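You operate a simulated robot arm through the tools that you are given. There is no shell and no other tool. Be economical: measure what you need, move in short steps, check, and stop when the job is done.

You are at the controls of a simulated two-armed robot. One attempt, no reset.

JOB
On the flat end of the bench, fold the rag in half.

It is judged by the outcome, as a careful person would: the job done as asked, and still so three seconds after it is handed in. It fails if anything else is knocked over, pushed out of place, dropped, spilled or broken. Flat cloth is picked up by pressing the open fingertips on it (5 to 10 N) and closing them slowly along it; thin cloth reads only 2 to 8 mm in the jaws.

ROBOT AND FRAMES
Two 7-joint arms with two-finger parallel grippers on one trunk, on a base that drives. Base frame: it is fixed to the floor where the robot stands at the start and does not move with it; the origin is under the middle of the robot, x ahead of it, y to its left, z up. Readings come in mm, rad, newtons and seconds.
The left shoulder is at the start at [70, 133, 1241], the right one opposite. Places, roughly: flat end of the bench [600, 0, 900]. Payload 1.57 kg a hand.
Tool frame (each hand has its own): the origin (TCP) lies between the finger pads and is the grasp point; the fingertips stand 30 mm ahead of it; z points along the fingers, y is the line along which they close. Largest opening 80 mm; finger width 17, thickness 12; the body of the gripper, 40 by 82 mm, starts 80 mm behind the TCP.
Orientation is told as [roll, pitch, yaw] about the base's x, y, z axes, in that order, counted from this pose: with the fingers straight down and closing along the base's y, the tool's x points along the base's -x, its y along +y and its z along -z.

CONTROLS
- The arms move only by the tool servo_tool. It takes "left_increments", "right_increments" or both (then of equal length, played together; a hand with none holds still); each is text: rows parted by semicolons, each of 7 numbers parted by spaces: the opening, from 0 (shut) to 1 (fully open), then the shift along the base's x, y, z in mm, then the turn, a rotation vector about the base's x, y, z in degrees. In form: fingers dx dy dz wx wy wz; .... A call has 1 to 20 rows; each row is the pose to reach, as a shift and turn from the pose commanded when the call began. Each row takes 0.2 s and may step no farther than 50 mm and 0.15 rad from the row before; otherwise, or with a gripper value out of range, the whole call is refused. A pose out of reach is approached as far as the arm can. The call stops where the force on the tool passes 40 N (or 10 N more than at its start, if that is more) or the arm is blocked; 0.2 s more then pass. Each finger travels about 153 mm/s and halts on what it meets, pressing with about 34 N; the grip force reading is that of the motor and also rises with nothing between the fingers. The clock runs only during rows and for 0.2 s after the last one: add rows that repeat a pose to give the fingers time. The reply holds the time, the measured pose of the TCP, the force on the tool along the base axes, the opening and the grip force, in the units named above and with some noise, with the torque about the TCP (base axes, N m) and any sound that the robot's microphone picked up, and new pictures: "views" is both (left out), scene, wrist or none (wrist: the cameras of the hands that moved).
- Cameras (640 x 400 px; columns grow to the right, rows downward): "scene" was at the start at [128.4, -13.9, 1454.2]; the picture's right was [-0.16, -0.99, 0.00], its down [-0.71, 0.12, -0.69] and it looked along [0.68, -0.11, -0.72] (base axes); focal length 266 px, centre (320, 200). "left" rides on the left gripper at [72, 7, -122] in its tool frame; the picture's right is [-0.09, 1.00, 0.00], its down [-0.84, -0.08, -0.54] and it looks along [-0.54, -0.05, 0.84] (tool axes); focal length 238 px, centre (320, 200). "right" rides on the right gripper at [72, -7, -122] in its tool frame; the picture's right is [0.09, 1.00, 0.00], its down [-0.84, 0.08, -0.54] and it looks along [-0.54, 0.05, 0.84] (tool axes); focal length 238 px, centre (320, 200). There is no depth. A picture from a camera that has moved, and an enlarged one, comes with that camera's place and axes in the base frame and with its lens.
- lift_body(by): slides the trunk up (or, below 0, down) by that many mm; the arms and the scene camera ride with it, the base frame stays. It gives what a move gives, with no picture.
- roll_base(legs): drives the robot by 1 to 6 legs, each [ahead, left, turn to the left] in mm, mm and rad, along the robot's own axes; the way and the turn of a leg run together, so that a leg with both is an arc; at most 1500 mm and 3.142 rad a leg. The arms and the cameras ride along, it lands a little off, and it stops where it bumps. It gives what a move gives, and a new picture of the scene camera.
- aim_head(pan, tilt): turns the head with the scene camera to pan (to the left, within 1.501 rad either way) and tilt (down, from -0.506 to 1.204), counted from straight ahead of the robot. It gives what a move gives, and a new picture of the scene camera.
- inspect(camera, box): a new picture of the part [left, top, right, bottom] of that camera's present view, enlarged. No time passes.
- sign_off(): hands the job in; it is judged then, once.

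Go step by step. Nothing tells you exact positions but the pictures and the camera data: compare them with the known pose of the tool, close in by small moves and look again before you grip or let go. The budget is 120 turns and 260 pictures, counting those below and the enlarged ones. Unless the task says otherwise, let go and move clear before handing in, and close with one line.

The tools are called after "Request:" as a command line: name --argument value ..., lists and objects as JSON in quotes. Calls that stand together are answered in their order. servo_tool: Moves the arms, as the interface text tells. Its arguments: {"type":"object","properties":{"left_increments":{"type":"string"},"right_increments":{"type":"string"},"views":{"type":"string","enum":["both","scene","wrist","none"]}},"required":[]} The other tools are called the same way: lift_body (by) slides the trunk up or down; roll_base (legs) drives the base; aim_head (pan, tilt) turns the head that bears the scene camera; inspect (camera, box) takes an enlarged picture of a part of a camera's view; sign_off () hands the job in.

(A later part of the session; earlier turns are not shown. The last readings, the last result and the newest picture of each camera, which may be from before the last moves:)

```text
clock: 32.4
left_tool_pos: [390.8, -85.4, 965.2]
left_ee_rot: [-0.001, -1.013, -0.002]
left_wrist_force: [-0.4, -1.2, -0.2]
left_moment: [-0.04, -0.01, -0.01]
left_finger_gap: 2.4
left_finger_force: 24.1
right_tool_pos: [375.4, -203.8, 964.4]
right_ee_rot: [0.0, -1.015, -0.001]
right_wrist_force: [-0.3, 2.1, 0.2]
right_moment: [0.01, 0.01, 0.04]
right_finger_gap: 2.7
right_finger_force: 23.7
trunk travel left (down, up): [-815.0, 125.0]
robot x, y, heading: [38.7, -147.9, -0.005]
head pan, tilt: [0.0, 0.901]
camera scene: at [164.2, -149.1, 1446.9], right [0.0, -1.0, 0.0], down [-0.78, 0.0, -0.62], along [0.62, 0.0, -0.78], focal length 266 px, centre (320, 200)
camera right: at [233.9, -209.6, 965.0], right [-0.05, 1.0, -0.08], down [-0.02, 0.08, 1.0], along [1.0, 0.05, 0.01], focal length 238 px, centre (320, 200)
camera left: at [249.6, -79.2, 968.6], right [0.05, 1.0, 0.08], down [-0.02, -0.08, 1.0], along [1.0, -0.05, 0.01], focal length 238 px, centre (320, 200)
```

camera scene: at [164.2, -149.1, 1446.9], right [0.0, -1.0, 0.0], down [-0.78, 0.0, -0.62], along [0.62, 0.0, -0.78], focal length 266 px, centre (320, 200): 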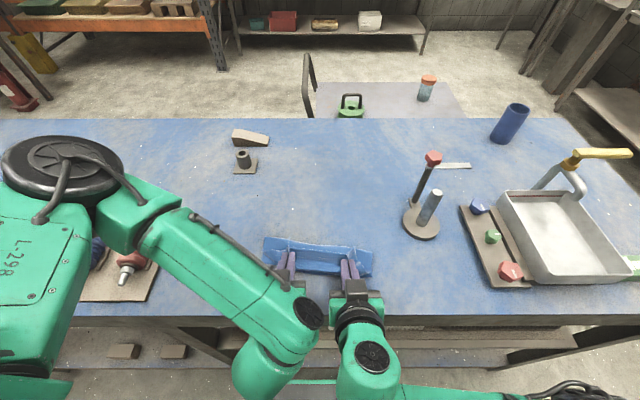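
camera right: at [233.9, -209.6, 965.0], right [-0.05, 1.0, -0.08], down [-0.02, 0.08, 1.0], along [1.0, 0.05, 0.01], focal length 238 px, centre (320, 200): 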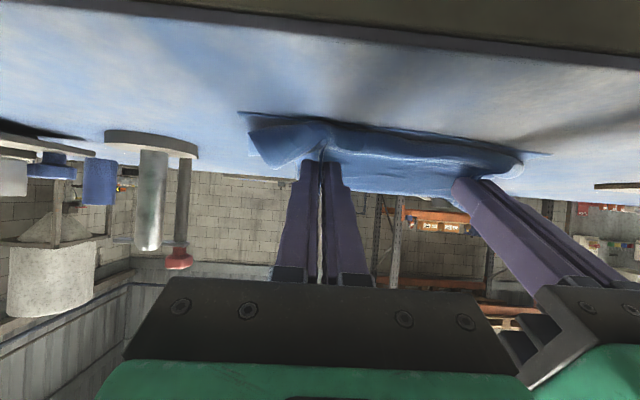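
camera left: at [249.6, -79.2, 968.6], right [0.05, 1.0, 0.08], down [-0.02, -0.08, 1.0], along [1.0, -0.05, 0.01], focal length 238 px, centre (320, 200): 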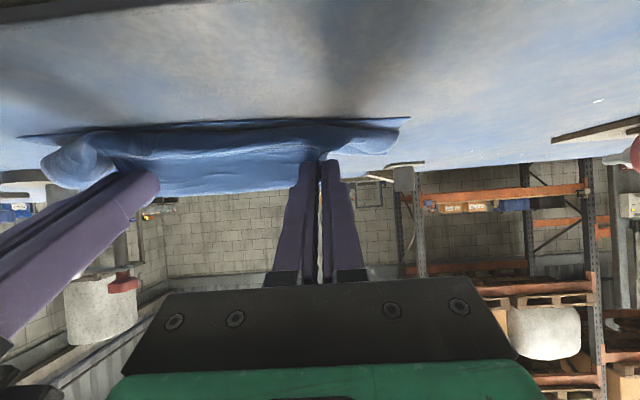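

Request:
inspect --camera "scene" --box '[250, 220, 390, 310]'

Request:
inspect --camera "left" --box '[0, 80, 430, 220]'

```text
4.44 times, centred on (320, 265) of scene
camera zoom: at [164.2, -149.1, 1446.9], right [0.0, -1.0, 0.0], down [-0.78, 0.0, -0.62], along [0.62, 0.0, -0.78], focal length 1183 px, centre (320, -89)
```

zoom: 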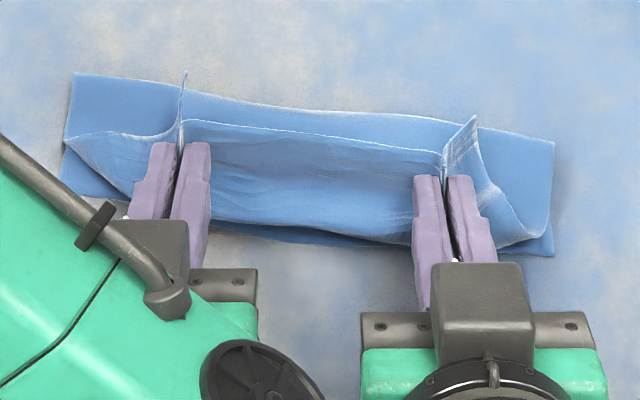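

```text
1.49 times, centred on (215, 150) of left
camera zoom: at [249.6, -79.2, 968.6], right [0.05, 1.0, 0.08], down [-0.02, -0.08, 1.0], along [1.0, -0.05, 0.01], focal length 355 px, centre (476, 274)
```

zoom: 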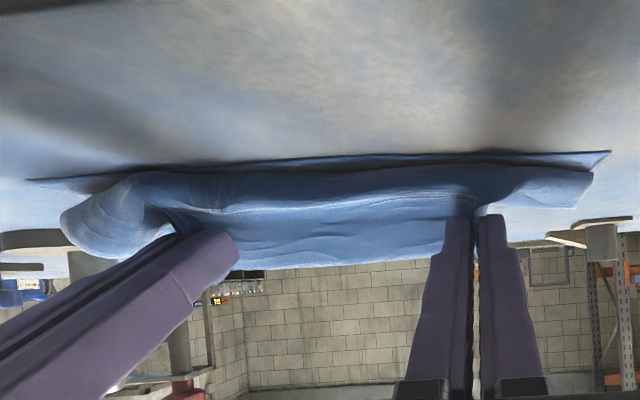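

The crease is sitting too close (bottom layer only about 65 mm), with slack in the curl. I'll swing the hands back out and up to draw the bottom flat again, keeping the forward tilt, then refold on a tighter arc.

Request:
servo_tool --left_increments "0 10 0 20 0 0 0; 0 30 0 45 0 0 0; 0 60 0 58 0 0 0; 0 90 0 55 0 0 0; 0 115 0 46 0 0 0; 0 130 0 37 0 0 0; 0 135 0 37 0 0 0; 0 135 0 37 0 0 0" --right_increments "0 10 0 20 0 0 0; 0 30 0 45 0 0 0; 0 60 0 58 0 0 0; 0 90 0 55 0 0 0; 0 115 0 46 0 0 0; 0 130 0 37 0 0 0; 0 135 0 37 0 0 0; 0 135 0 37 0 0 0"

Request:
inspect --camera "scene" --box '[220, 170, 420, 310]'

```text
clock: 34.2
left_tool_pos: [525.8, -85.6, 999.5]
left_ee_rot: [0.001, -1.011, -0.002]
left_wrist_force: [-0.4, -2.5, -0.1]
left_moment: [-0.03, 0.01, -0.11]
left_finger_gap: 2.8
left_finger_force: 24.1
right_tool_pos: [512.3, -204.5, 1001.2]
right_ee_rot: [0.002, -1.011, -0.002]
right_wrist_force: [0.1, 3.6, -0.3]
right_moment: [0.07, 0.01, 0.07]
right_finger_gap: 2.6
right_finger_force: 24.1
trunk travel left (down, up): [-815.0, 125.0]
robot x, y, heading: [37.4, -150.6, -0.006]
head pan, tilt: [0.0, 0.901]
camera scene: at [164.2, -149.5, 1446.9], right [0.0, -1.0, 0.0], down [-0.78, 0.0, -0.62], along [0.62, 0.0, -0.78], focal length 266 px, centre (320, 200)
camera right: at [370.0, -210.7, 1001.7], right [-0.05, 1.0, -0.08], down [-0.02, 0.08, 1.0], along [1.0, 0.05, 0.01], focal length 238 px, centre (320, 200)
camera left: at [383.8, -79.4, 1004.6], right [0.05, 1.0, 0.08], down [-0.02, -0.08, 1.0], along [1.0, -0.05, 0.01], focal length 238 px, centre (320, 200)
```

scene: 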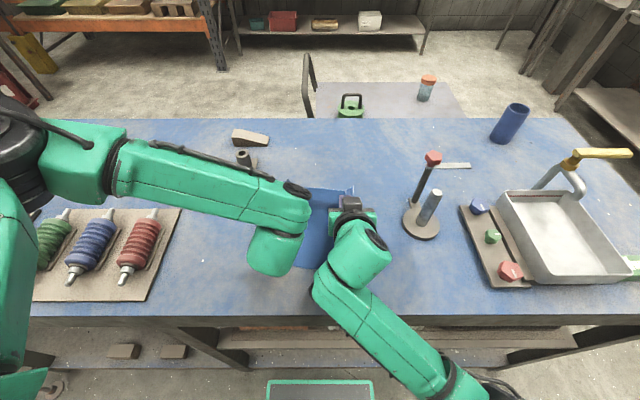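
right: 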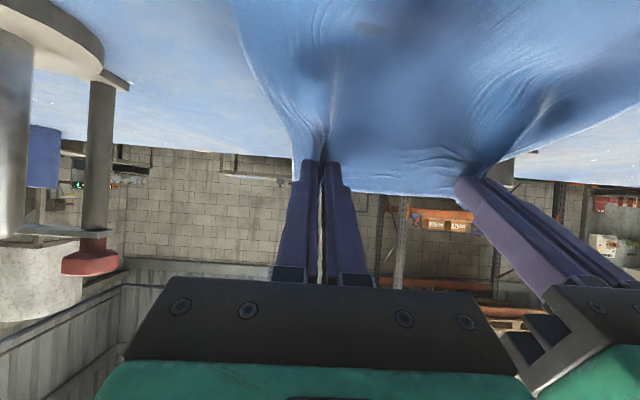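
left: 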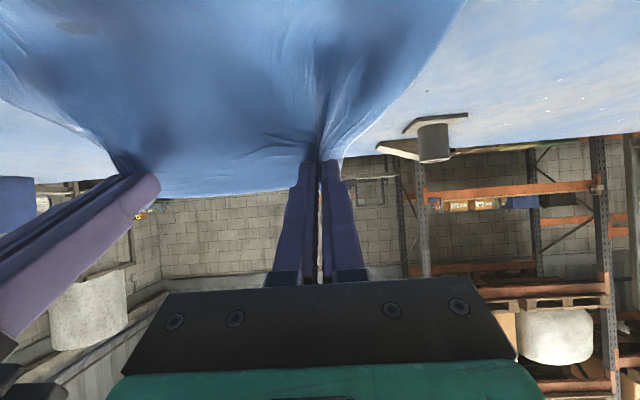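

```text
2.86 times, centred on (320, 240) of scene
camera zoom: at [164.2, -149.5, 1446.9], right [0.0, -1.0, 0.0], down [-0.78, 0.0, -0.62], along [0.62, 0.0, -0.78], focal length 760 px, centre (320, 86)
```

zoom: 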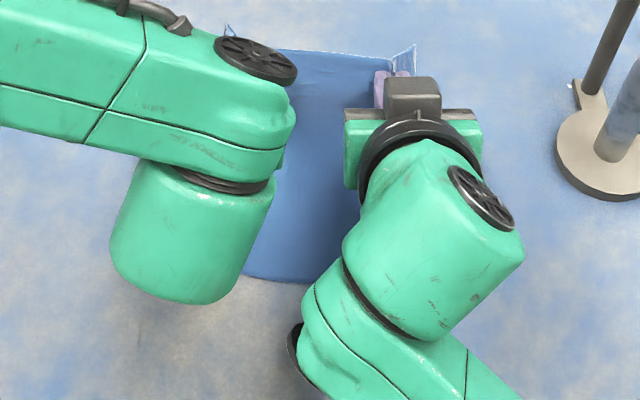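

The sheet is taut and the near edge is flat at about x = 400. Now I refold slowly on a tight arc about a crease at x ≈ 500.

Request:
servo_tool --left_increments "0 -11 0 6 0 0 0; 0 -22 0 11 0 0 0; 0 -35 0 14 0 0 0; 0 -49 0 16 0 0 0; 0 -60 0 15 0 0 0; 0 -70 0 13 0 0 0; 0 -80 0 9 0 0 0; 0 -89 0 5 0 -2 0; 0 -98 0 -1 0 -4 0; 0 -106 0 -8 0 -6 0; 0 -112 0 -15 0 -8 0; 0 -118 0 -22 0 -8 0; 0 -123 0 -30 0 -8 0; 0 -127 0 -38 0 -8 0; 0 -130 0 -45 0 -8 0; 0 -132 0 -52 0 -8 0; 0 -132 0 -52 0 -8 0" --right_increments "0 -11 0 6 0 0 0; 0 -22 0 11 0 0 0; 0 -35 0 14 0 0 0; 0 -49 0 16 0 0 0; 0 -60 0 15 0 0 0; 0 -70 0 13 0 0 0; 0 -80 0 9 0 0 0; 0 -89 0 5 0 -2 0; 0 -98 0 -1 0 -4 0; 0 -106 0 -8 0 -6 0; 0 -112 0 -15 0 -8 0; 0 -118 0 -22 0 -8 0; 0 -123 0 -30 0 -8 0; 0 -127 0 -38 0 -8 0; 0 -130 0 -45 0 -8 0; 0 -132 0 -52 0 -8 0; 0 -132 0 -52 0 -8 0" --views "none"

Request:
inspect --camera "scene" --box '[240, 200, 400, 310]'

Request:
inspect --camera "left" --box '[0, 0, 640, 400]'

```text
clock: 37.8
left_tool_pos: [393.0, -84.0, 949.2]
left_ee_rot: [-0.001, -1.152, -0.003]
left_wrist_force: [-1.0, -6.3, 1.8]
left_moment: [-0.16, 0.0, -0.15]
left_finger_gap: 2.6
left_finger_force: 24.0
right_tool_pos: [377.8, -204.4, 949.6]
right_ee_rot: [0.002, -1.152, -0.003]
right_wrist_force: [0.2, 7.7, 1.5]
right_moment: [0.11, -0.04, 0.19]
right_finger_gap: 2.6
right_finger_force: 23.8
trunk travel left (down, up): [-815.0, 125.0]
robot x, y, heading: [37.5, -147.3, -0.003]
head pan, tilt: [0.0, 0.901]
```

```text
3.64 times, centred on (320, 255) of scene
camera zoom: at [164.0, -149.2, 1447.0], right [0.0, -1.0, 0.0], down [-0.78, 0.0, -0.62], along [0.62, 0.0, -0.78], focal length 968 px, centre (320, 0)
```

zoom: 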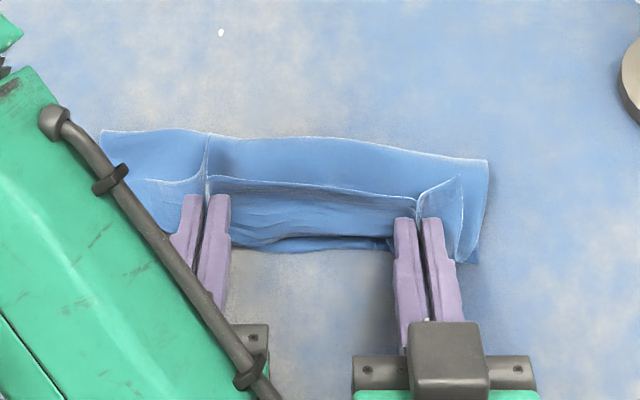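

```text
1.00 times, centred on (320, 200) of left
camera zoom: at [252.4, -78.4, 933.3], right [0.04, 1.0, 0.08], down [-0.16, -0.08, 0.98], along [0.99, -0.05, 0.15], focal length 238 px, centre (320, 200)
```

zoom: 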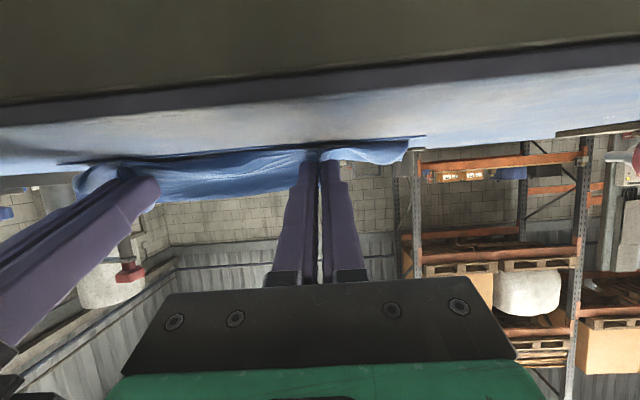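

The crease still lands about 25 mm too close because the gripped strip curls. I'll swing back out, and this time come down shorter, leaving slack so the crease stays out at x ≈ 500.

Request:
servo_tool --left_increments "0 5 0 14 0 0 0; 0 14 0 30 0 2 0; 0 26 0 44 0 4 0; 0 43 0 57 0 6 0; 0 62 0 65 0 8 0; 0 83 0 68 0 8 0; 0 110 0 63 0 8 0; 0 135 0 52 0 8 0; 0 142 0 52 0 8 0; 0 142 0 52 0 8 0" --right_increments "0 5 0 14 0 0 0; 0 14 0 30 0 2 0; 0 26 0 44 0 4 0; 0 43 0 57 0 6 0; 0 62 0 65 0 8 0; 0 83 0 68 0 8 0; 0 110 0 63 0 8 0; 0 135 0 52 0 8 0; 0 142 0 52 0 8 0; 0 142 0 52 0 8 0" --views "scene"

```text
clock: 40.0
left_tool_pos: [534.4, -88.5, 1000.7]
left_ee_rot: [-0.001, -1.012, -0.003]
left_wrist_force: [-1.9, -12.2, -1.6]
left_moment: [-0.19, 0.06, -0.33]
left_finger_gap: 2.3
left_finger_force: 24.1
right_tool_pos: [517.2, -207.0, 993.0]
right_ee_rot: [-0.048, -1.003, 0.049]
right_wrist_force: [1.1, 11.1, 0.8]
right_moment: [0.24, -0.03, 0.26]
right_finger_gap: 2.5
right_finger_force: 24.0
trunk travel left (down, up): [-815.0, 125.0]
robot x, y, heading: [37.7, -152.5, -0.006]
head pan, tilt: [0.0, 0.901]
camera scene: at [164.0, -149.3, 1446.9], right [0.0, -1.0, 0.0], down [-0.78, 0.0, -0.62], along [0.62, 0.0, -0.78], focal length 266 px, centre (320, 200)
```

scene: 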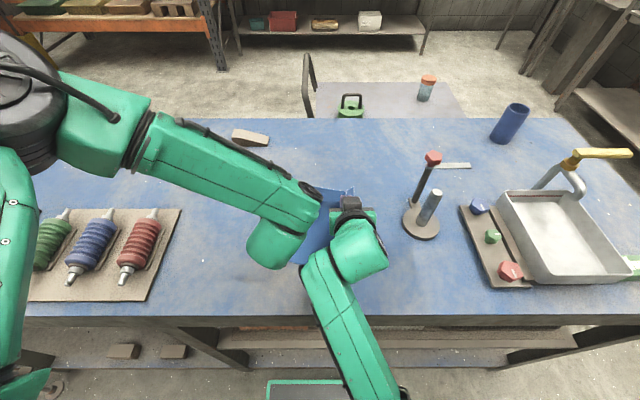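

Hands are back out with the near edge at about x = 408. Now the shorter, slacker descent.

Request:
servo_tool --left_increments "0 -14 -1 7 0 0 0; 0 -27 -2 12 0 0 0; 0 -40 -2 15 0 0 0; 0 -51 -2 16 0 0 0; 0 -61 -2 10 0 -2 0; 0 -71 -2 2 0 -4 0; 0 -79 -2 -6 0 -6 0; 0 -86 -2 -14 0 -8 0; 0 -93 -2 -22 0 -8 0; 0 -99 -2 -30 0 -8 0; 0 -103 -2 -38 0 -8 0; 0 -106 -2 -46 0 -8 0; 0 -106 -2 -46 0 -8 0" --right_increments "0 -14 1 7 0 0 0; 0 -27 2 12 0 0 0; 0 -40 2 15 0 0 0; 0 -51 2 16 0 0 0; 0 -61 2 10 0 -2 0; 0 -71 2 2 0 -4 0; 0 -79 2 -6 0 -6 0; 0 -86 2 -14 0 -8 0; 0 -93 2 -22 0 -8 0; 0 -99 2 -30 0 -8 0; 0 -103 2 -38 0 -8 0; 0 -106 2 -46 0 -8 0; 0 -106 2 -46 0 -8 0" --views "none"

Request:
inspect --camera "scene" --box '[240, 180, 400, 290]'

Request:
inspect --camera "left" --box '[0, 0, 640, 400]'

```text
clock: 42.8
left_tool_pos: [429.4, -87.5, 954.7]
left_ee_rot: [0.002, -1.151, -0.001]
left_wrist_force: [0.2, 0.0, -0.6]
left_moment: [0.0, 0.03, 0.01]
left_finger_gap: 2.4
left_finger_force: 24.1
right_tool_pos: [414.2, -202.5, 954.9]
right_ee_rot: [0.003, -1.15, -0.001]
right_wrist_force: [0.9, 0.0, -0.8]
right_moment: [-0.03, -0.01, 0.02]
right_finger_gap: 2.6
right_finger_force: 24.4
trunk travel left (down, up): [-815.0, 125.0]
robot x, y, heading: [41.1, -150.9, -0.004]
head pan, tilt: [0.0, 0.901]
```

```text
3.64 times, centred on (320, 235) of scene
camera zoom: at [164.2, -149.3, 1446.9], right [0.0, -1.0, 0.0], down [-0.78, 0.0, -0.62], along [0.62, 0.0, -0.78], focal length 968 px, centre (320, 73)
```

zoom: 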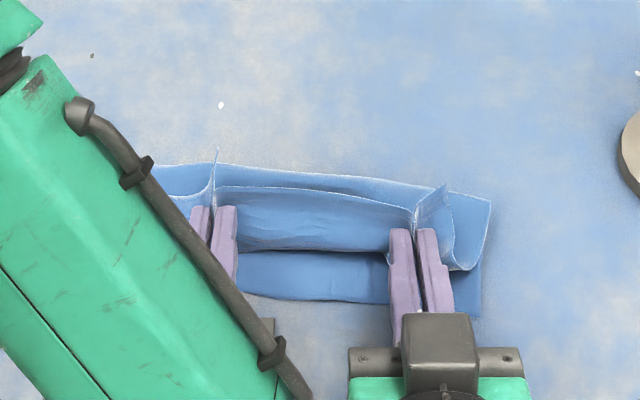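

```text
1.00 times, centred on (320, 200) of left
camera zoom: at [289.0, -80.6, 939.6], right [0.04, 1.0, 0.08], down [-0.16, -0.08, 0.98], along [0.99, -0.05, 0.15], focal length 238 px, centre (320, 200)
```

zoom: 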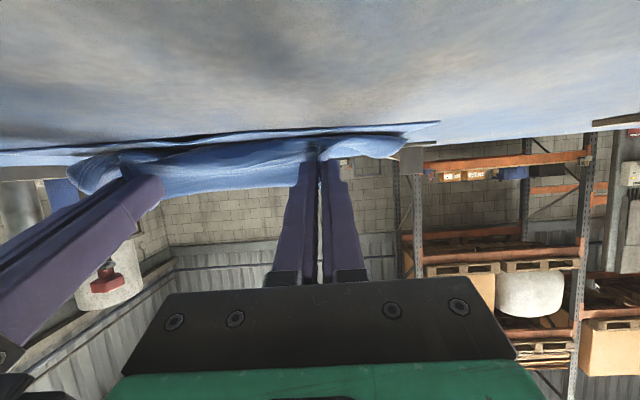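

Much better: the crease is now near x = 500 and the bottom layer is about 85 mm wide. I'll nudge the hands out another ~24 mm to bring the crease to the middle, settle, and look.

Request:
servo_tool --left_increments "0 2 0 10 0 0 0; 0 8 0 18 0 0 0; 0 16 0 18 0 0 0; 0 22 0 12 0 0 0; 0 26 0 4 0 0 0; 0 26 0 -4 0 0 0; 0 26 0 -8 0 0 0; 0 26 0 -8 0 0 0" --right_increments "0 2 0 10 0 0 0; 0 10 0 18 0 0 0; 0 20 0 18 0 0 0; 0 26 0 12 0 0 0; 0 30 0 4 0 0 0; 0 30 0 -4 0 0 0; 0 30 0 -8 0 0 0; 0 30 0 -8 0 0 0" --views "none"

Request:
inspect --camera "scene" --box '[240, 180, 400, 290]'

Request:
inspect --camera "left" --box '[0, 60, 460, 240]'

```text
clock: 44.4
left_tool_pos: [455.3, -87.5, 954.2]
left_ee_rot: [-0.004, -1.167, 0.007]
left_wrist_force: [-3.4, 4.2, 29.3]
left_moment: [0.06, 4.5, -0.64]
left_finger_gap: 2.2
left_finger_force: 23.9
right_tool_pos: [443.4, -202.2, 950.2]
right_ee_rot: [0.0, -1.156, 0.001]
right_wrist_force: [0.1, 0.6, -0.5]
right_moment: [0.01, 0.01, 0.04]
right_finger_gap: 2.4
right_finger_force: 24.5
trunk travel left (down, up): [-815.0, 125.0]
robot x, y, heading: [37.7, -148.1, -0.004]
head pan, tilt: [0.0, 0.901]
stopped in row 7 (left hand): the force on the tool passed its limit (the readings are from after the stop); the commanded pose is now the measured one
```

```text
3.64 times, centred on (320, 235) of scene
camera zoom: at [160.9, -148.7, 1447.7], right [0.0, -1.0, 0.0], down [-0.78, 0.0, -0.62], along [0.62, 0.0, -0.78], focal length 968 px, centre (320, 73)
```

zoom: 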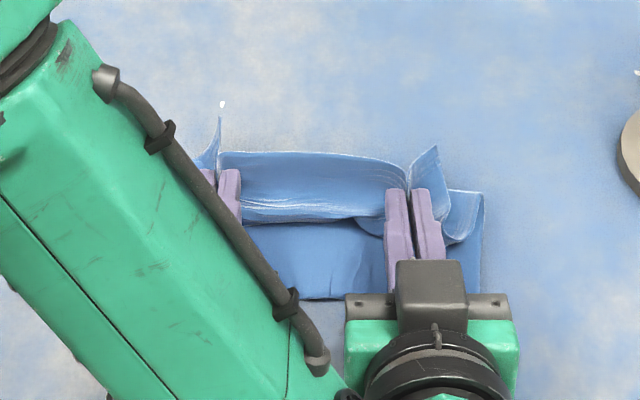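

```text
1.39 times, centred on (230, 150) of left
camera zoom: at [314.7, -81.0, 935.5], right [0.03, 1.0, 0.08], down [-0.17, -0.08, 0.98], along [0.99, -0.05, 0.16], focal length 332 px, centre (445, 270)
```

zoom: 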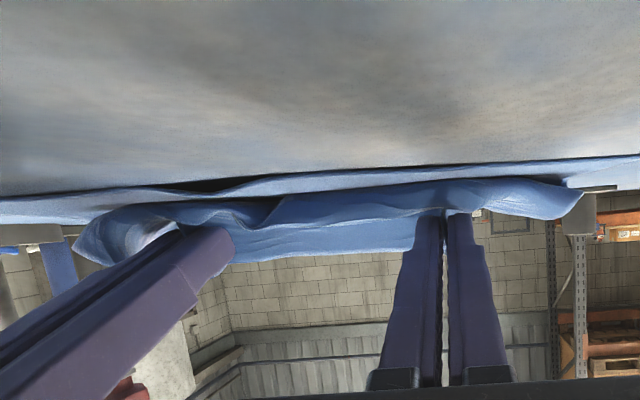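

The left wrist camera mount just touched the bench top, so I'll lift and ease the tilt at once. Then I'll draw the gripped edge back towards the near edge to unroll the curl.

Request:
servo_tool --left_increments "0 0 0 10 0 3 0; 0 0 0 10 0 8 0; 0 -5 0 10 0 12 0; 0 -11 0 10 0 12 0; 0 -17 0 10 0 12 0; 0 -23 0 9 0 12 0; 0 -29 0 7 0 12 0; 0 -34 0 4 0 12 0; 0 -39 0 2 0 12 0; 0 -39 0 2 0 12 0" --right_increments "0 0 0 14 0 3 0; 0 0 0 14 0 8 0; 0 -5 0 14 0 12 0; 0 -11 0 14 0 12 0; 0 -17 0 14 0 12 0; 0 -23 0 13 0 12 0; 0 -29 0 11 0 12 0; 0 -34 0 8 0 12 0; 0 -39 0 6 0 12 0; 0 -39 0 6 0 12 0" --views "none"

Request:
inspect --camera "scene" --box '[240, 180, 400, 290]'

Request:
inspect --camera "left" --box '[0, 60, 460, 240]'

```text
clock: 46.6
left_tool_pos: [417.9, -85.7, 952.0]
left_ee_rot: [-0.002, -0.95, 0.003]
left_wrist_force: [0.3, -1.6, -0.4]
left_moment: [-0.02, 0.01, -0.08]
left_finger_gap: 2.4
left_finger_force: 23.9
right_tool_pos: [406.7, -205.1, 954.0]
right_ee_rot: [-0.057, -0.956, 0.064]
right_wrist_force: [0.5, 1.3, 0.7]
right_moment: [0.04, -0.05, 0.03]
right_finger_gap: 2.6
right_finger_force: 24.2
trunk travel left (down, up): [-815.0, 125.0]
robot x, y, heading: [41.1, -148.7, -0.001]
head pan, tilt: [0.0, 0.901]
```

```text
3.64 times, centred on (320, 235) of scene
camera zoom: at [164.5, -149.3, 1446.9], right [0.0, -1.0, 0.0], down [-0.78, 0.0, -0.62], along [0.62, 0.0, -0.78], focal length 968 px, centre (320, 73)
```

zoom: 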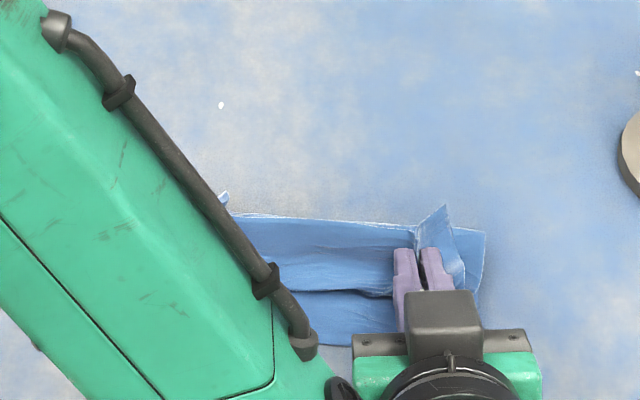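

```text
1.39 times, centred on (230, 150) of left
camera zoom: at [276.4, -80.1, 964.8], right [0.05, 1.0, 0.07], down [0.04, -0.08, 1.0], along [1.0, -0.05, -0.05], focal length 332 px, centre (445, 270)
```

zoom: 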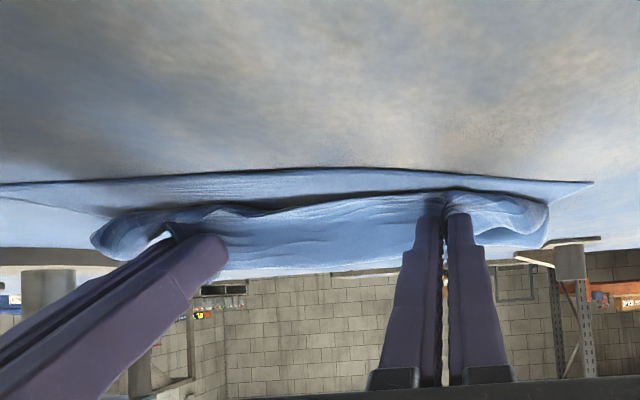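

Dragging low moved the whole rag instead of unrolling it. I'll swing back out to flatten it again, with less tilt, then settle it with the crease centred and roll the flap over on a small arc.

Request:
servo_tool --left_increments "0 4 0 18 0 4 0; 0 14 0 36 0 8 0; 0 30 0 52 0 8 0; 0 52 0 64 0 8 0; 0 75 0 66 0 8 0; 0 95 0 60 0 8 0; 0 109 0 54 0 8 0; 0 115 0 52 0 8 0; 0 115 0 52 0 8 0" --right_increments "0 4 0 18 0 4 0; 0 14 0 36 0 8 0; 0 30 0 52 0 8 0; 0 52 0 64 0 8 0; 0 75 0 66 0 8 0; 0 95 0 60 0 8 0; 0 109 0 54 0 8 0; 0 115 0 52 0 8 0; 0 115 0 52 0 8 0" --views "scene"

Request:
inspect --camera "scene" --box '[230, 170, 410, 290]'

```text
clock: 47.2
left_tool_pos: [428.2, -90.5, 983.2]
left_ee_rot: [-0.009, -0.819, 0.0]
left_wrist_force: [-2.3, -6.5, -1.9]
left_moment: [-0.19, 0.09, -0.16]
left_finger_gap: 2.4
left_finger_force: 24.3
right_tool_pos: [400.7, -206.3, 963.0]
right_ee_rot: [-0.209, -0.791, 0.263]
right_wrist_force: [2.8, 8.3, 2.7]
right_moment: [0.27, -0.08, 0.11]
right_finger_gap: 2.2
right_finger_force: 23.8
trunk travel left (down, up): [-815.0, 125.0]
robot x, y, heading: [35.6, -149.8, -0.001]
head pan, tilt: [0.0, 0.901]
stopped in row 3 (right hand): the arm was blocked; the commanded pose is now the measured one
camera scene: at [165.6, -148.6, 1446.8], right [0.0, -1.0, 0.0], down [-0.78, 0.0, -0.62], along [0.62, 0.0, -0.78], focal length 266 px, centre (320, 200)
```

scene: 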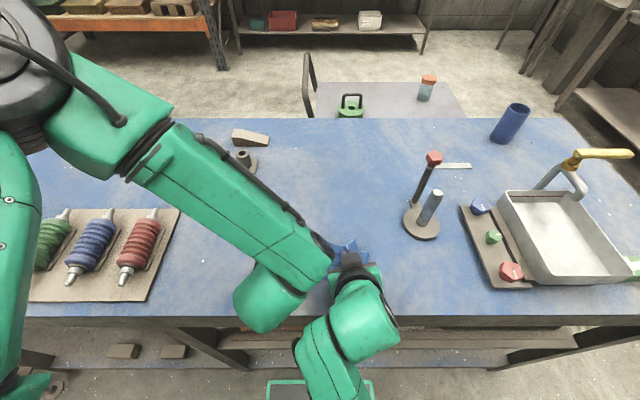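

```text
3.33 times, centred on (320, 230) of scene
camera zoom: at [165.6, -148.6, 1446.8], right [0.0, -1.0, 0.0], down [-0.78, 0.0, -0.62], along [0.62, 0.0, -0.78], focal length 887 px, centre (320, 100)
```

zoom: 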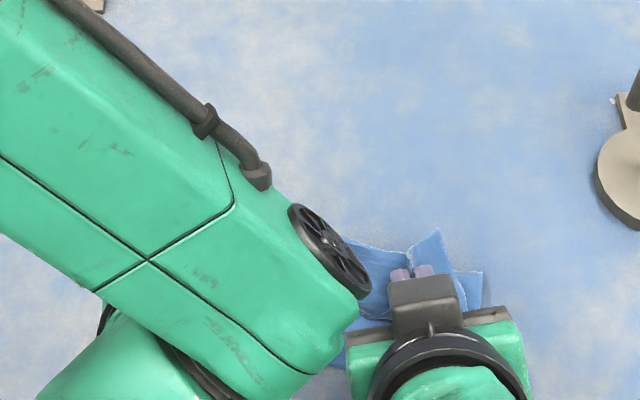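

The right arm ran into a joint limit while swinging out. Instead I'll roll the flap over toward me from here on a small arc, which moves away from the limit.

Request:
servo_tool --left_increments "0 -8 0 2 0 0 0; 0 -18 0 2 0 0 0; 0 -28 0 0 0 0 0; 0 -38 0 -4 0 0 0; 0 -46 0 -10 0 0 0; 0 -52 0 -16 0 0 0; 0 -55 0 -20 0 0 0; 0 -55 0 -20 0 0 0" --right_increments "0 -6 0 8 0 0 0; 0 -12 0 14 0 0 0; 0 -19 0 16 0 0 0; 0 -26 0 14 0 0 0; 0 -32 0 9 0 0 0; 0 -38 0 4 0 0 0; 0 -40 0 0 0 0 0; 0 -40 0 0 0 0 0" --views "both"

Request:
inspect --camera "scene" --box '[230, 190, 410, 310]'

```text
clock: 49.0
left_tool_pos: [373.1, -88.8, 964.6]
left_ee_rot: [-0.003, -0.823, 0.002]
left_wrist_force: [-2.2, -11.3, -1.8]
left_moment: [-0.29, 0.08, -0.23]
left_finger_gap: 2.5
left_finger_force: 23.8
right_tool_pos: [358.7, -208.5, 951.1]
right_ee_rot: [-0.253, -0.764, 0.296]
right_wrist_force: [6.4, 9.4, 23.0]
right_moment: [0.24, -0.56, 0.19]
right_finger_gap: 2.5
right_finger_force: 23.9
trunk travel left (down, up): [-815.0, 125.0]
robot x, y, heading: [39.1, -148.8, -0.002]
head pan, tilt: [0.0, 0.901]
camera scene: at [163.2, -149.5, 1447.2], right [0.0, -1.0, 0.0], down [-0.78, 0.0, -0.62], along [0.62, 0.0, -0.78], focal length 266 px, centre (320, 200)
camera right: at [222.4, -224.5, 984.6], right [-0.18, 0.95, -0.24], down [0.18, 0.27, 0.94], along [0.97, 0.13, -0.22], focal length 238 px, centre (320, 200)
camera left: at [235.5, -82.5, 995.3], right [0.06, 1.0, 0.06], down [0.17, -0.07, 0.98], along [0.98, -0.05, -0.18], focal length 238 px, centre (320, 200)
```

scene: 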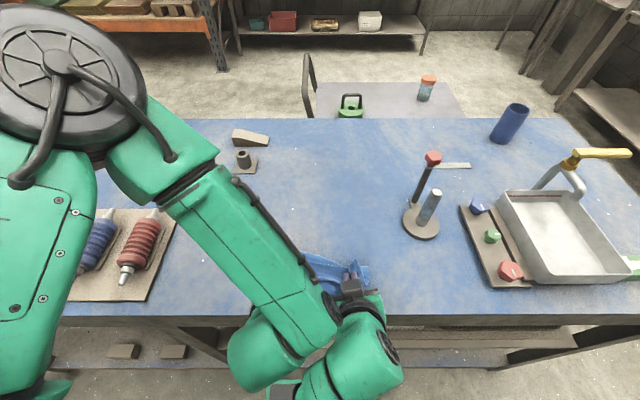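
right: 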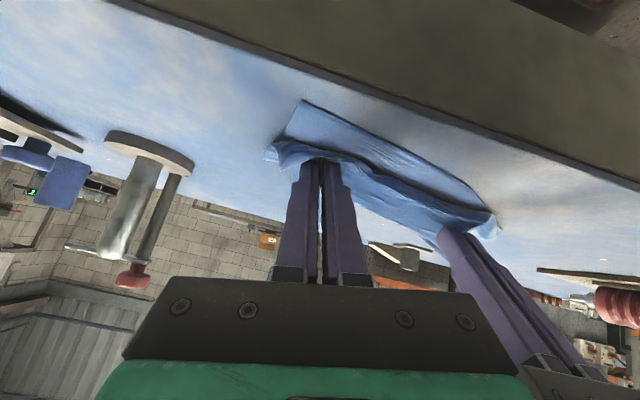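
left: 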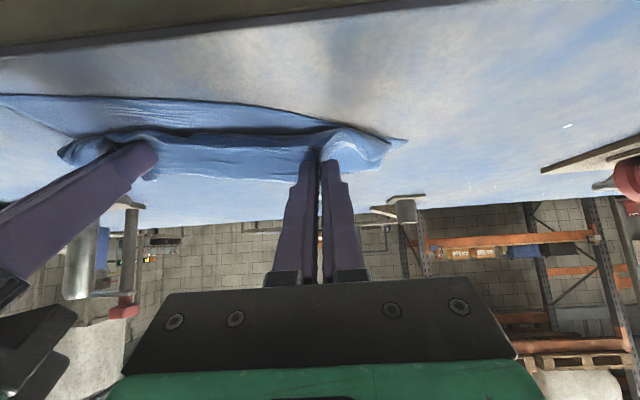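

```text
3.33 times, centred on (320, 250) of scene
camera zoom: at [163.2, -149.5, 1447.2], right [0.0, -1.0, 0.0], down [-0.78, 0.0, -0.62], along [0.62, 0.0, -0.78], focal length 887 px, centre (320, 33)
```

zoom: 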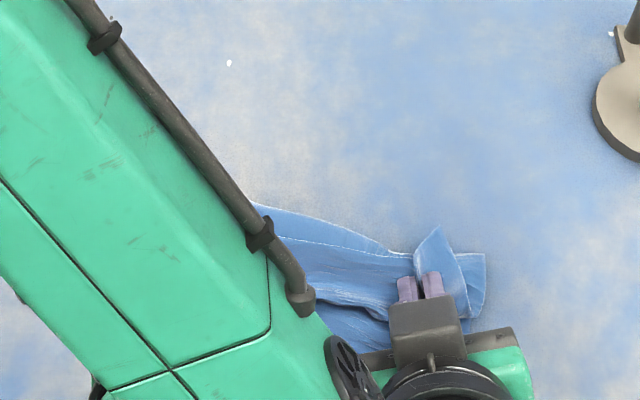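

The arms have drifted into awkward postures, so I'll let go here, back out along the fingers and take stock with a clean view.

Request:
servo_tool --left_increments "0.15 0 0 0 0 0 0; 0.3 0 0 0 0 0 0; 0.3 -10 0 14 0 0 0; 0.3 -20 0 32 0 0 0; 0.3 -25 2 60 0 4 0; 0.3 -25 5 95 0 12 0; 0.3 -25 10 135 0 20 0; 0.3 -20 20 175 0 28 0; 0.3 -15 40 200 0 36 0; 0.3 -10 70 220 0 44 0; 0.3 0 100 230 0 47 0; 0.3 0 130 230 0 47 0; 0.3 0 160 230 0 47 0" --right_increments "0.15 0 0 0 0 0 0; 0.3 0 0 0 0 0 0; 0.3 -10 0 14 0 0 0; 0.3 -20 0 32 0 0 0; 0.3 -25 -2 60 0 4 0; 0.3 -25 -5 95 0 12 0; 0.3 -25 -10 135 0 20 0; 0.3 -20 -20 175 0 28 0; 0.3 -15 -40 200 0 36 0; 0.3 -10 -70 220 0 44 0; 0.3 0 -100 230 0 44 0; 0.3 0 -130 230 0 44 0; 0.3 0 -160 230 0 44 0" --views "scene"

Request:
inspect --camera "scene" --box '[230, 190, 410, 310]'

```text
clock: 49.7
left_tool_pos: [369.6, -88.6, 970.6]
left_ee_rot: [-0.007, -0.825, 0.003]
left_wrist_force: [0.4, -0.3, -0.1]
left_moment: [0.02, -0.01, -0.02]
left_finger_gap: 24.0
left_finger_force: 0.1
right_tool_pos: [357.2, -211.7, 951.8]
right_ee_rot: [-0.281, -0.765, 0.311]
right_wrist_force: [1.4, -1.4, 23.0]
right_moment: [0.33, -0.4, -0.07]
right_finger_gap: 18.0
right_finger_force: 0.0
trunk travel left (down, up): [-815.0, 125.0]
robot x, y, heading: [42.1, -148.0, 0.003]
head pan, tilt: [0.0, 0.901]
stopped in row 3 (right hand): the force on the tool passed its limit (the readings are from after the stop); the commanded pose is now the measured one
camera scene: at [161.0, -148.2, 1447.0], right [0.0, -1.0, 0.0], down [-0.78, 0.0, -0.62], along [0.62, 0.0, -0.78], focal length 266 px, centre (320, 200)
```

scene: 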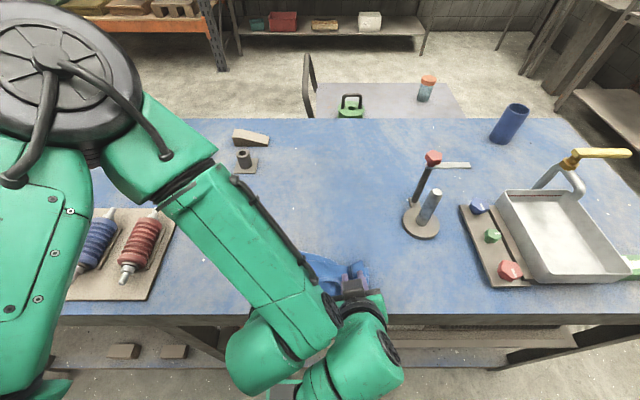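

```text
3.33 times, centred on (320, 250) of scene
camera zoom: at [161.0, -148.2, 1447.0], right [0.0, -1.0, 0.0], down [-0.78, 0.0, -0.62], along [0.62, 0.0, -0.78], focal length 887 px, centre (320, 33)
```

zoom: 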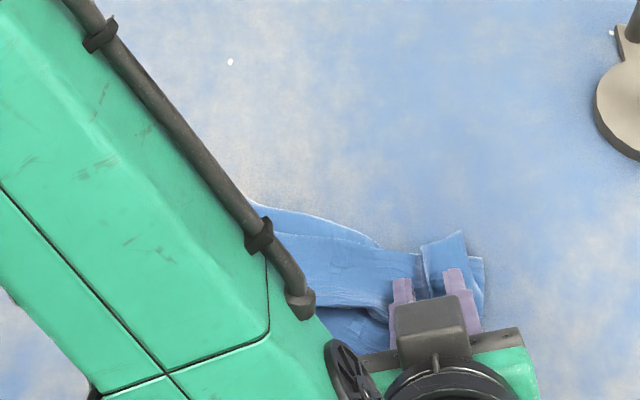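

The right hand is pressing against something (23 N upward), possibly the table or the other wrist. I'll withdraw the left hand first, to its own side.

Request:
servo_tool --left_increments "0.4 -8 0 14 0 0 0; 0.4 -14 3 32 0 0 0; 0.4 -18 12 50 0 4 0; 0.4 -18 30 70 0 8 0; 0.4 -18 55 95 0 14 0; 0.4 -15 80 120 0 20 0; 0.4 -10 110 145 0 26 0; 0.4 -5 140 165 0 32 0; 0.4 0 170 185 0 38 0; 0.4 0 200 200 0 44 0; 0.4 0 230 200 0 47 0" --views "scene"

```text
clock: 50.8
left_tool_pos: [349.4, -63.9, 1026.8]
left_ee_rot: [-0.013, -0.616, 0.01]
left_wrist_force: [0.3, 0.2, 0.4]
left_moment: [-0.01, 0.05, -0.04]
left_finger_gap: 32.1
left_finger_force: 0.0
left hand out of reach, approached as far as the arm can: row 3, 4, 5
right_tool_pos: [357.4, -208.8, 953.0]
right_ee_rot: [-0.287, -0.767, 0.318]
right_wrist_force: [-4.2, -2.5, 20.0]
right_moment: [0.19, -0.15, -0.01]
right_finger_gap: 18.3
right_finger_force: 0.1
trunk travel left (down, up): [-815.0, 125.0]
robot x, y, heading: [38.4, -149.4, -0.006]
head pan, tilt: [0.0, 0.901]
stopped in row 5 (right hand): the force on the tool passed its limit (the readings are from after the stop); the commanded pose is now the measured one
camera scene: at [163.5, -122.8, 1451.3], right [0.25, -0.97, 0.01], down [-0.72, -0.19, -0.67], along [0.65, 0.16, -0.74], focal length 266 px, centre (320, 200)
```

scene: 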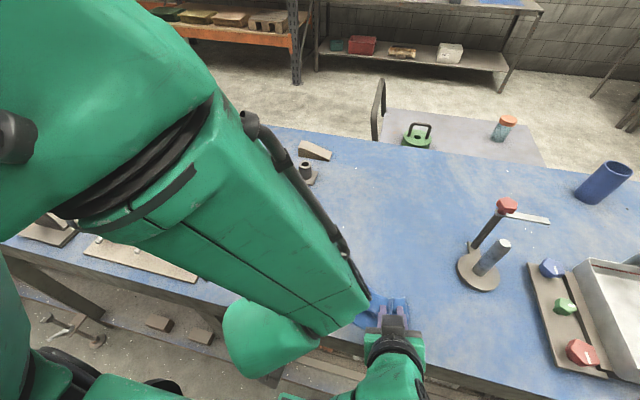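

The left elbow has swung up against the head, and the right fingertips press the bench. I'll raise the right a little, and take the left hand forward and outward to free its elbow.

Request:
servo_tool --right_increments "0.3 0 0 4 0 0 0; 0.3 0 0 10 0 0 0; 0.3 -4 0 18 0 0 0; 0.3 -8 0 28 0 0 0" --left_increments "0.4 6 8 0 0 4 0; 0.4 14 20 0 0 8 0; 0.4 24 34 0 0 12 0; 0.4 34 50 0 0 16 0" --views "scene"

```text
clock: 51.5
left_tool_pos: [365.2, -43.5, 1029.4]
left_ee_rot: [-0.008, -0.473, 0.007]
left_wrist_force: [0.1, 0.2, 0.4]
left_moment: [-0.02, -0.02, -0.01]
left_finger_gap: 31.7
left_finger_force: 0.0
right_tool_pos: [356.4, -214.4, 951.9]
right_ee_rot: [-0.333, -0.744, 0.357]
right_wrist_force: [5.4, 2.2, 25.4]
right_moment: [0.47, -0.56, -0.07]
right_finger_gap: 18.9
right_finger_force: 0.1
trunk travel left (down, up): [-815.0, 125.0]
robot x, y, heading: [41.6, -150.4, 0.0]
head pan, tilt: [0.0, 0.901]
stopped in row 3 (right hand): the force on the tool passed its limit (the readings are from after the stop); the commanded pose is now the measured one
camera scene: at [162.1, -143.2, 1447.1], right [0.0, -1.0, 0.0], down [-0.78, 0.0, -0.62], along [0.62, 0.0, -0.78], focal length 266 px, centre (320, 200)
```

scene: 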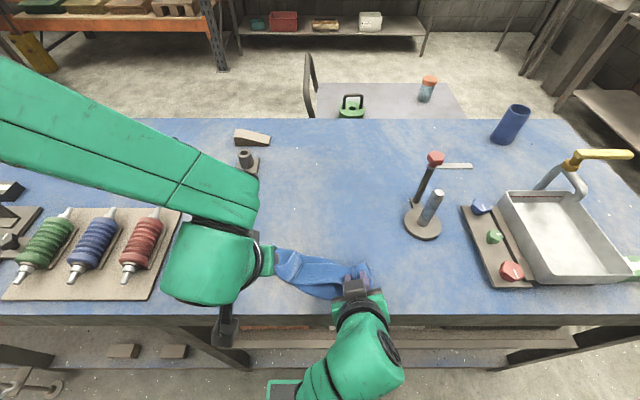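

The left is free. For the stuck right hand, raising the trunk will lift everything straight up off the cloth.

Request:
lift_body --by 100

Request:
aim_head --pan 0.0 --tilt 0.9

```text
clock: 52.8
left_tool_pos: [367.4, -47.6, 1129.9]
left_ee_rot: [-0.007, -0.472, 0.006]
left_wrist_force: [0.7, 0.0, 0.7]
left_moment: [0.0, 0.02, -0.01]
left_finger_gap: 32.0
left_finger_force: 0.0
right_tool_pos: [357.0, -218.5, 1049.9]
right_ee_rot: [-0.321, -0.736, 0.345]
right_wrist_force: [0.5, 0.6, 0.1]
right_moment: [0.0, 0.0, 0.0]
right_finger_gap: 24.0
right_finger_force: 0.0
trunk travel left (down, up): [-915.0, 25.0]
robot x, y, heading: [40.7, -148.8, 0.001]
head pan, tilt: [0.0, 0.901]
```

```text
clock: 53.4
left_tool_pos: [367.7, -46.3, 1129.3]
left_ee_rot: [-0.008, -0.471, 0.006]
left_wrist_force: [1.0, -0.3, 0.4]
left_moment: [-0.01, -0.05, -0.01]
left_finger_gap: 31.9
left_finger_force: 0.2
right_tool_pos: [357.3, -217.2, 1050.2]
right_ee_rot: [-0.322, -0.739, 0.346]
right_wrist_force: [1.0, -0.4, 0.6]
right_moment: [-0.01, 0.02, 0.0]
right_finger_gap: 24.0
right_finger_force: 0.1
trunk travel left (down, up): [-915.0, 25.0]
robot x, y, heading: [36.2, -146.7, -0.005]
head pan, tilt: [0.0, 0.901]
camera scene: at [164.3, -149.3, 1546.9], right [0.0, -1.0, 0.0], down [-0.78, 0.0, -0.62], along [0.62, 0.0, -0.78], focal length 266 px, centre (320, 200)
```

scene: 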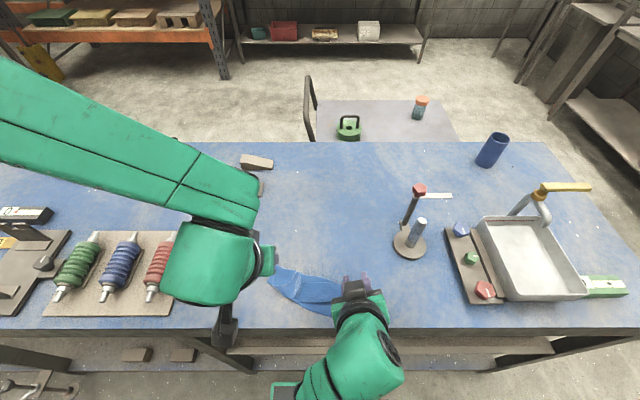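

Both hands are clear. I'll bring each back to an upright, outward posture and get a clear look at the rag.

Request:
servo_tool --left_increments "0.4 10 20 0 0 4 0; 0.4 20 40 0 0 8 0; 0.4 30 60 0 0 12 0; 0.4 40 80 0 0 16 0; 0.4 50 100 0 0 20 0; 0.4 60 120 0 0 24 0; 0.4 70 140 0 0 27 0; 0.4 70 160 0 0 27 0" --right_increments "0.4 8 -16 8 1.4 6.3 -1.7; 0.4 16 -32 16 2.9 12.7 -3.4; 0.4 24 -48 24 4.3 19 -5.1; 0.4 32 -64 32 5.8 25.4 -6.8; 0.4 40 -80 40 7.2 31.7 -8.6; 0.4 48 -96 48 8.7 38 -10.3; 0.4 63 -113 60 10.1 44.4 -12; 0.4 63 -133 60 10.1 44.4 -12" --views "scene"

Request:
inspect --camera "scene" --box '[220, 220, 400, 340]'

```text
clock: 54.1
left_tool_pos: [394.4, 0.8, 1129.1]
left_ee_rot: [-0.004, -0.292, 0.005]
left_wrist_force: [-0.9, -1.1, 0.9]
left_moment: [0.03, 0.02, 0.04]
left_finger_gap: 32.0
left_finger_force: 0.1
right_tool_pos: [365.2, -277.1, 1039.7]
right_ee_rot: [-0.349, -0.375, 0.372]
right_wrist_force: [-0.3, -0.7, -0.5]
right_moment: [-0.02, -0.01, 0.03]
right_finger_gap: 31.8
right_finger_force: 0.1
trunk travel left (down, up): [-915.0, 25.0]
robot x, y, heading: [38.1, -147.9, 0.0]
head pan, tilt: [0.0, 0.901]
stopped in row 3 (right hand): the arm was blocked; the commanded pose is now the measured one
camera scene: at [165.9, -151.4, 1546.8], right [0.0, -1.0, 0.0], down [-0.78, 0.0, -0.62], along [0.62, 0.0, -0.78], focal length 266 px, centre (320, 200)
```

scene: 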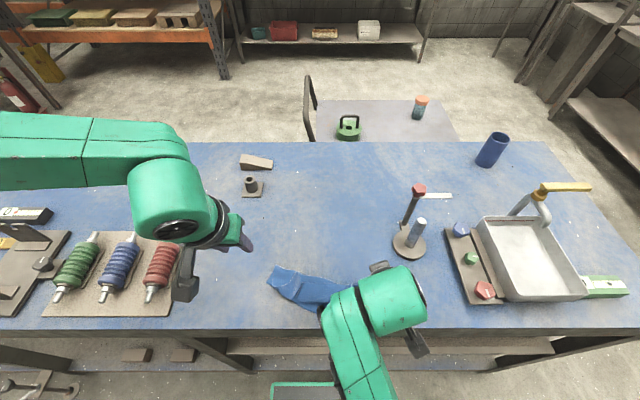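

```text
3.33 times, centred on (310, 280) of scene
camera zoom: at [165.9, -151.4, 1546.8], right [0.0, -1.0, 0.0], down [-0.78, 0.0, -0.62], along [0.62, 0.0, -0.78], focal length 887 px, centre (353, -67)
```

zoom: 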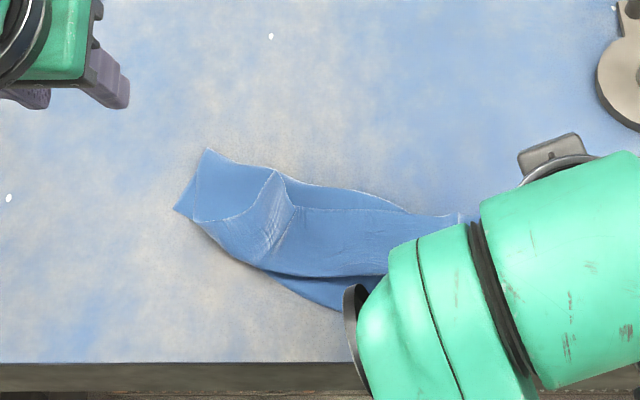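

The rag is now a crumpled band; I can re-spread or re-fold it. First I move the right arm away, forward and up, to unwind its wrist.

Request:
servo_tool --right_increments "0.4 15 -10 15 0 0 0; 0.4 30 -20 30 0 0 0; 0.4 50 -35 45 0 0 0; 0.4 70 -50 60 0 0 0; 0.4 90 -65 75 0 0 0; 0.4 110 -80 90 0 0 0" --left_increments "0.4 10 20 0 0 4 0; 0.4 20 40 0 0 8 0; 0.4 30 60 0 0 12 0; 0.4 40 80 0 0 16.8 0; 0.4 45 90 0 0 16.8 0; 0.4 45 100 0 0 16.8 0" --views "scene"

```text
clock: 55.5
left_tool_pos: [439.1, 103.7, 1130.5]
left_ee_rot: [-0.001, 0.002, 0.008]
left_wrist_force: [-1.0, -0.1, 0.5]
left_moment: [0.0, -0.01, -0.01]
left_finger_gap: 31.8
left_finger_force: 0.0
right_tool_pos: [470.9, -371.0, 1124.4]
right_ee_rot: [-0.399, -0.339, 0.382]
right_wrist_force: [-0.4, 1.0, 0.4]
right_moment: [0.04, 0.03, 0.01]
right_finger_gap: 32.2
right_finger_force: 0.0
trunk travel left (down, up): [-915.0, 25.0]
robot x, y, heading: [41.5, -147.6, -0.001]
head pan, tilt: [0.0, 0.901]
camera scene: at [165.2, -149.4, 1546.9], right [0.0, -1.0, 0.0], down [-0.78, 0.0, -0.62], along [0.62, 0.0, -0.78], focal length 266 px, centre (320, 200)
```

scene: 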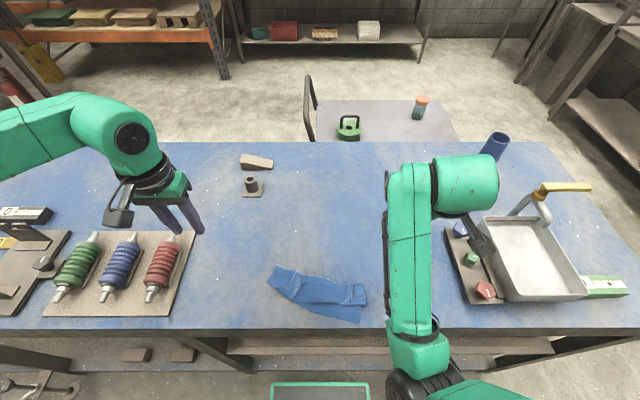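

Now I unwind the right wrist to upright, and zoom in on the rag.

Request:
servo_tool --right_increments "0.4 -5 0 0 3.7 4.6 -3.5; 0.4 -10 0 0 7.5 9.3 -7; 0.4 -15 0 0 11.2 13.9 -10.5; 0.4 -20 0 0 15 18.6 -14; 0.4 -20 0 0 18.7 23.2 -17.5; 0.4 -20 0 0 18.7 23.2 -17.5" --views "none"

Request:
inspect --camera "scene" --box '[250, 240, 390, 340]'

Request:
inspect --camera "right" --box '[0, 0, 640, 400]'

```text
clock: 56.1
left_tool_pos: [441.7, 102.0, 1129.6]
left_ee_rot: [0.0, 0.003, 0.008]
left_wrist_force: [-0.5, -0.1, 0.5]
left_moment: [-0.01, 0.05, 0.0]
left_finger_gap: 32.0
left_finger_force: 0.0
right_tool_pos: [464.2, -419.5, 1123.5]
right_ee_rot: [-0.409, -0.229, 0.234]
right_wrist_force: [0.4, -1.0, 0.3]
right_moment: [-0.03, 0.02, -0.02]
right_finger_gap: 32.0
right_finger_force: 0.1
right hand out of reach, approached as far as the arm can: row 2
trunk travel left (down, up): [-915.0, 25.0]
robot x, y, heading: [38.5, -150.8, -0.003]
head pan, tilt: [0.0, 0.901]
stopped in row 2 (right hand): the arm was blocked; the commanded pose is now the measured one
```

```text
4.00 times, centred on (320, 290) of scene
camera zoom: at [166.3, -150.8, 1546.8], right [0.0, -1.0, 0.0], down [-0.78, 0.0, -0.62], along [0.62, 0.0, -0.78], focal length 1065 px, centre (320, -160)
```

zoom: 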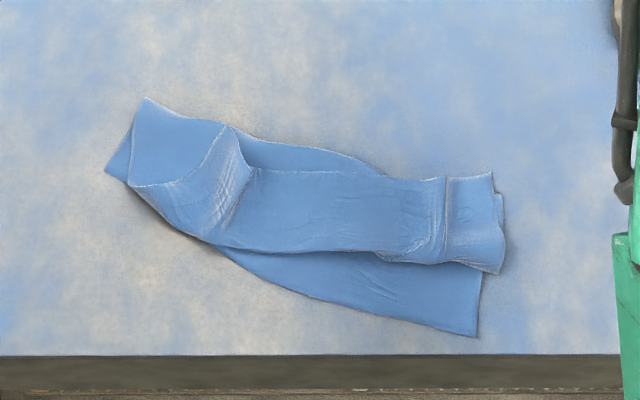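

```text
1.00 times, centred on (320, 200) of right
camera zoom: at [361.5, -400.6, 1216.3], right [-0.21, 0.89, -0.41], down [0.62, 0.44, 0.64], along [0.75, -0.12, -0.65], focal length 238 px, centre (320, 200)
```

zoom: 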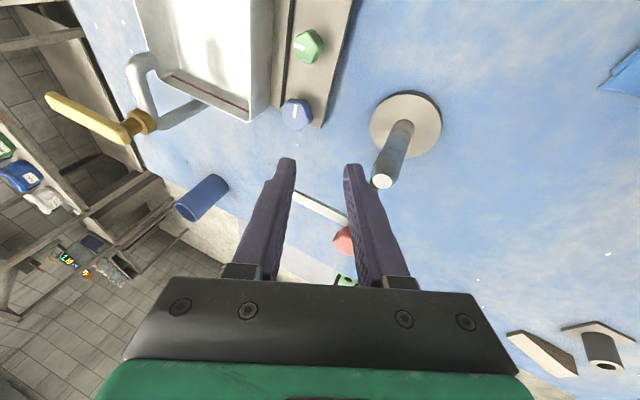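

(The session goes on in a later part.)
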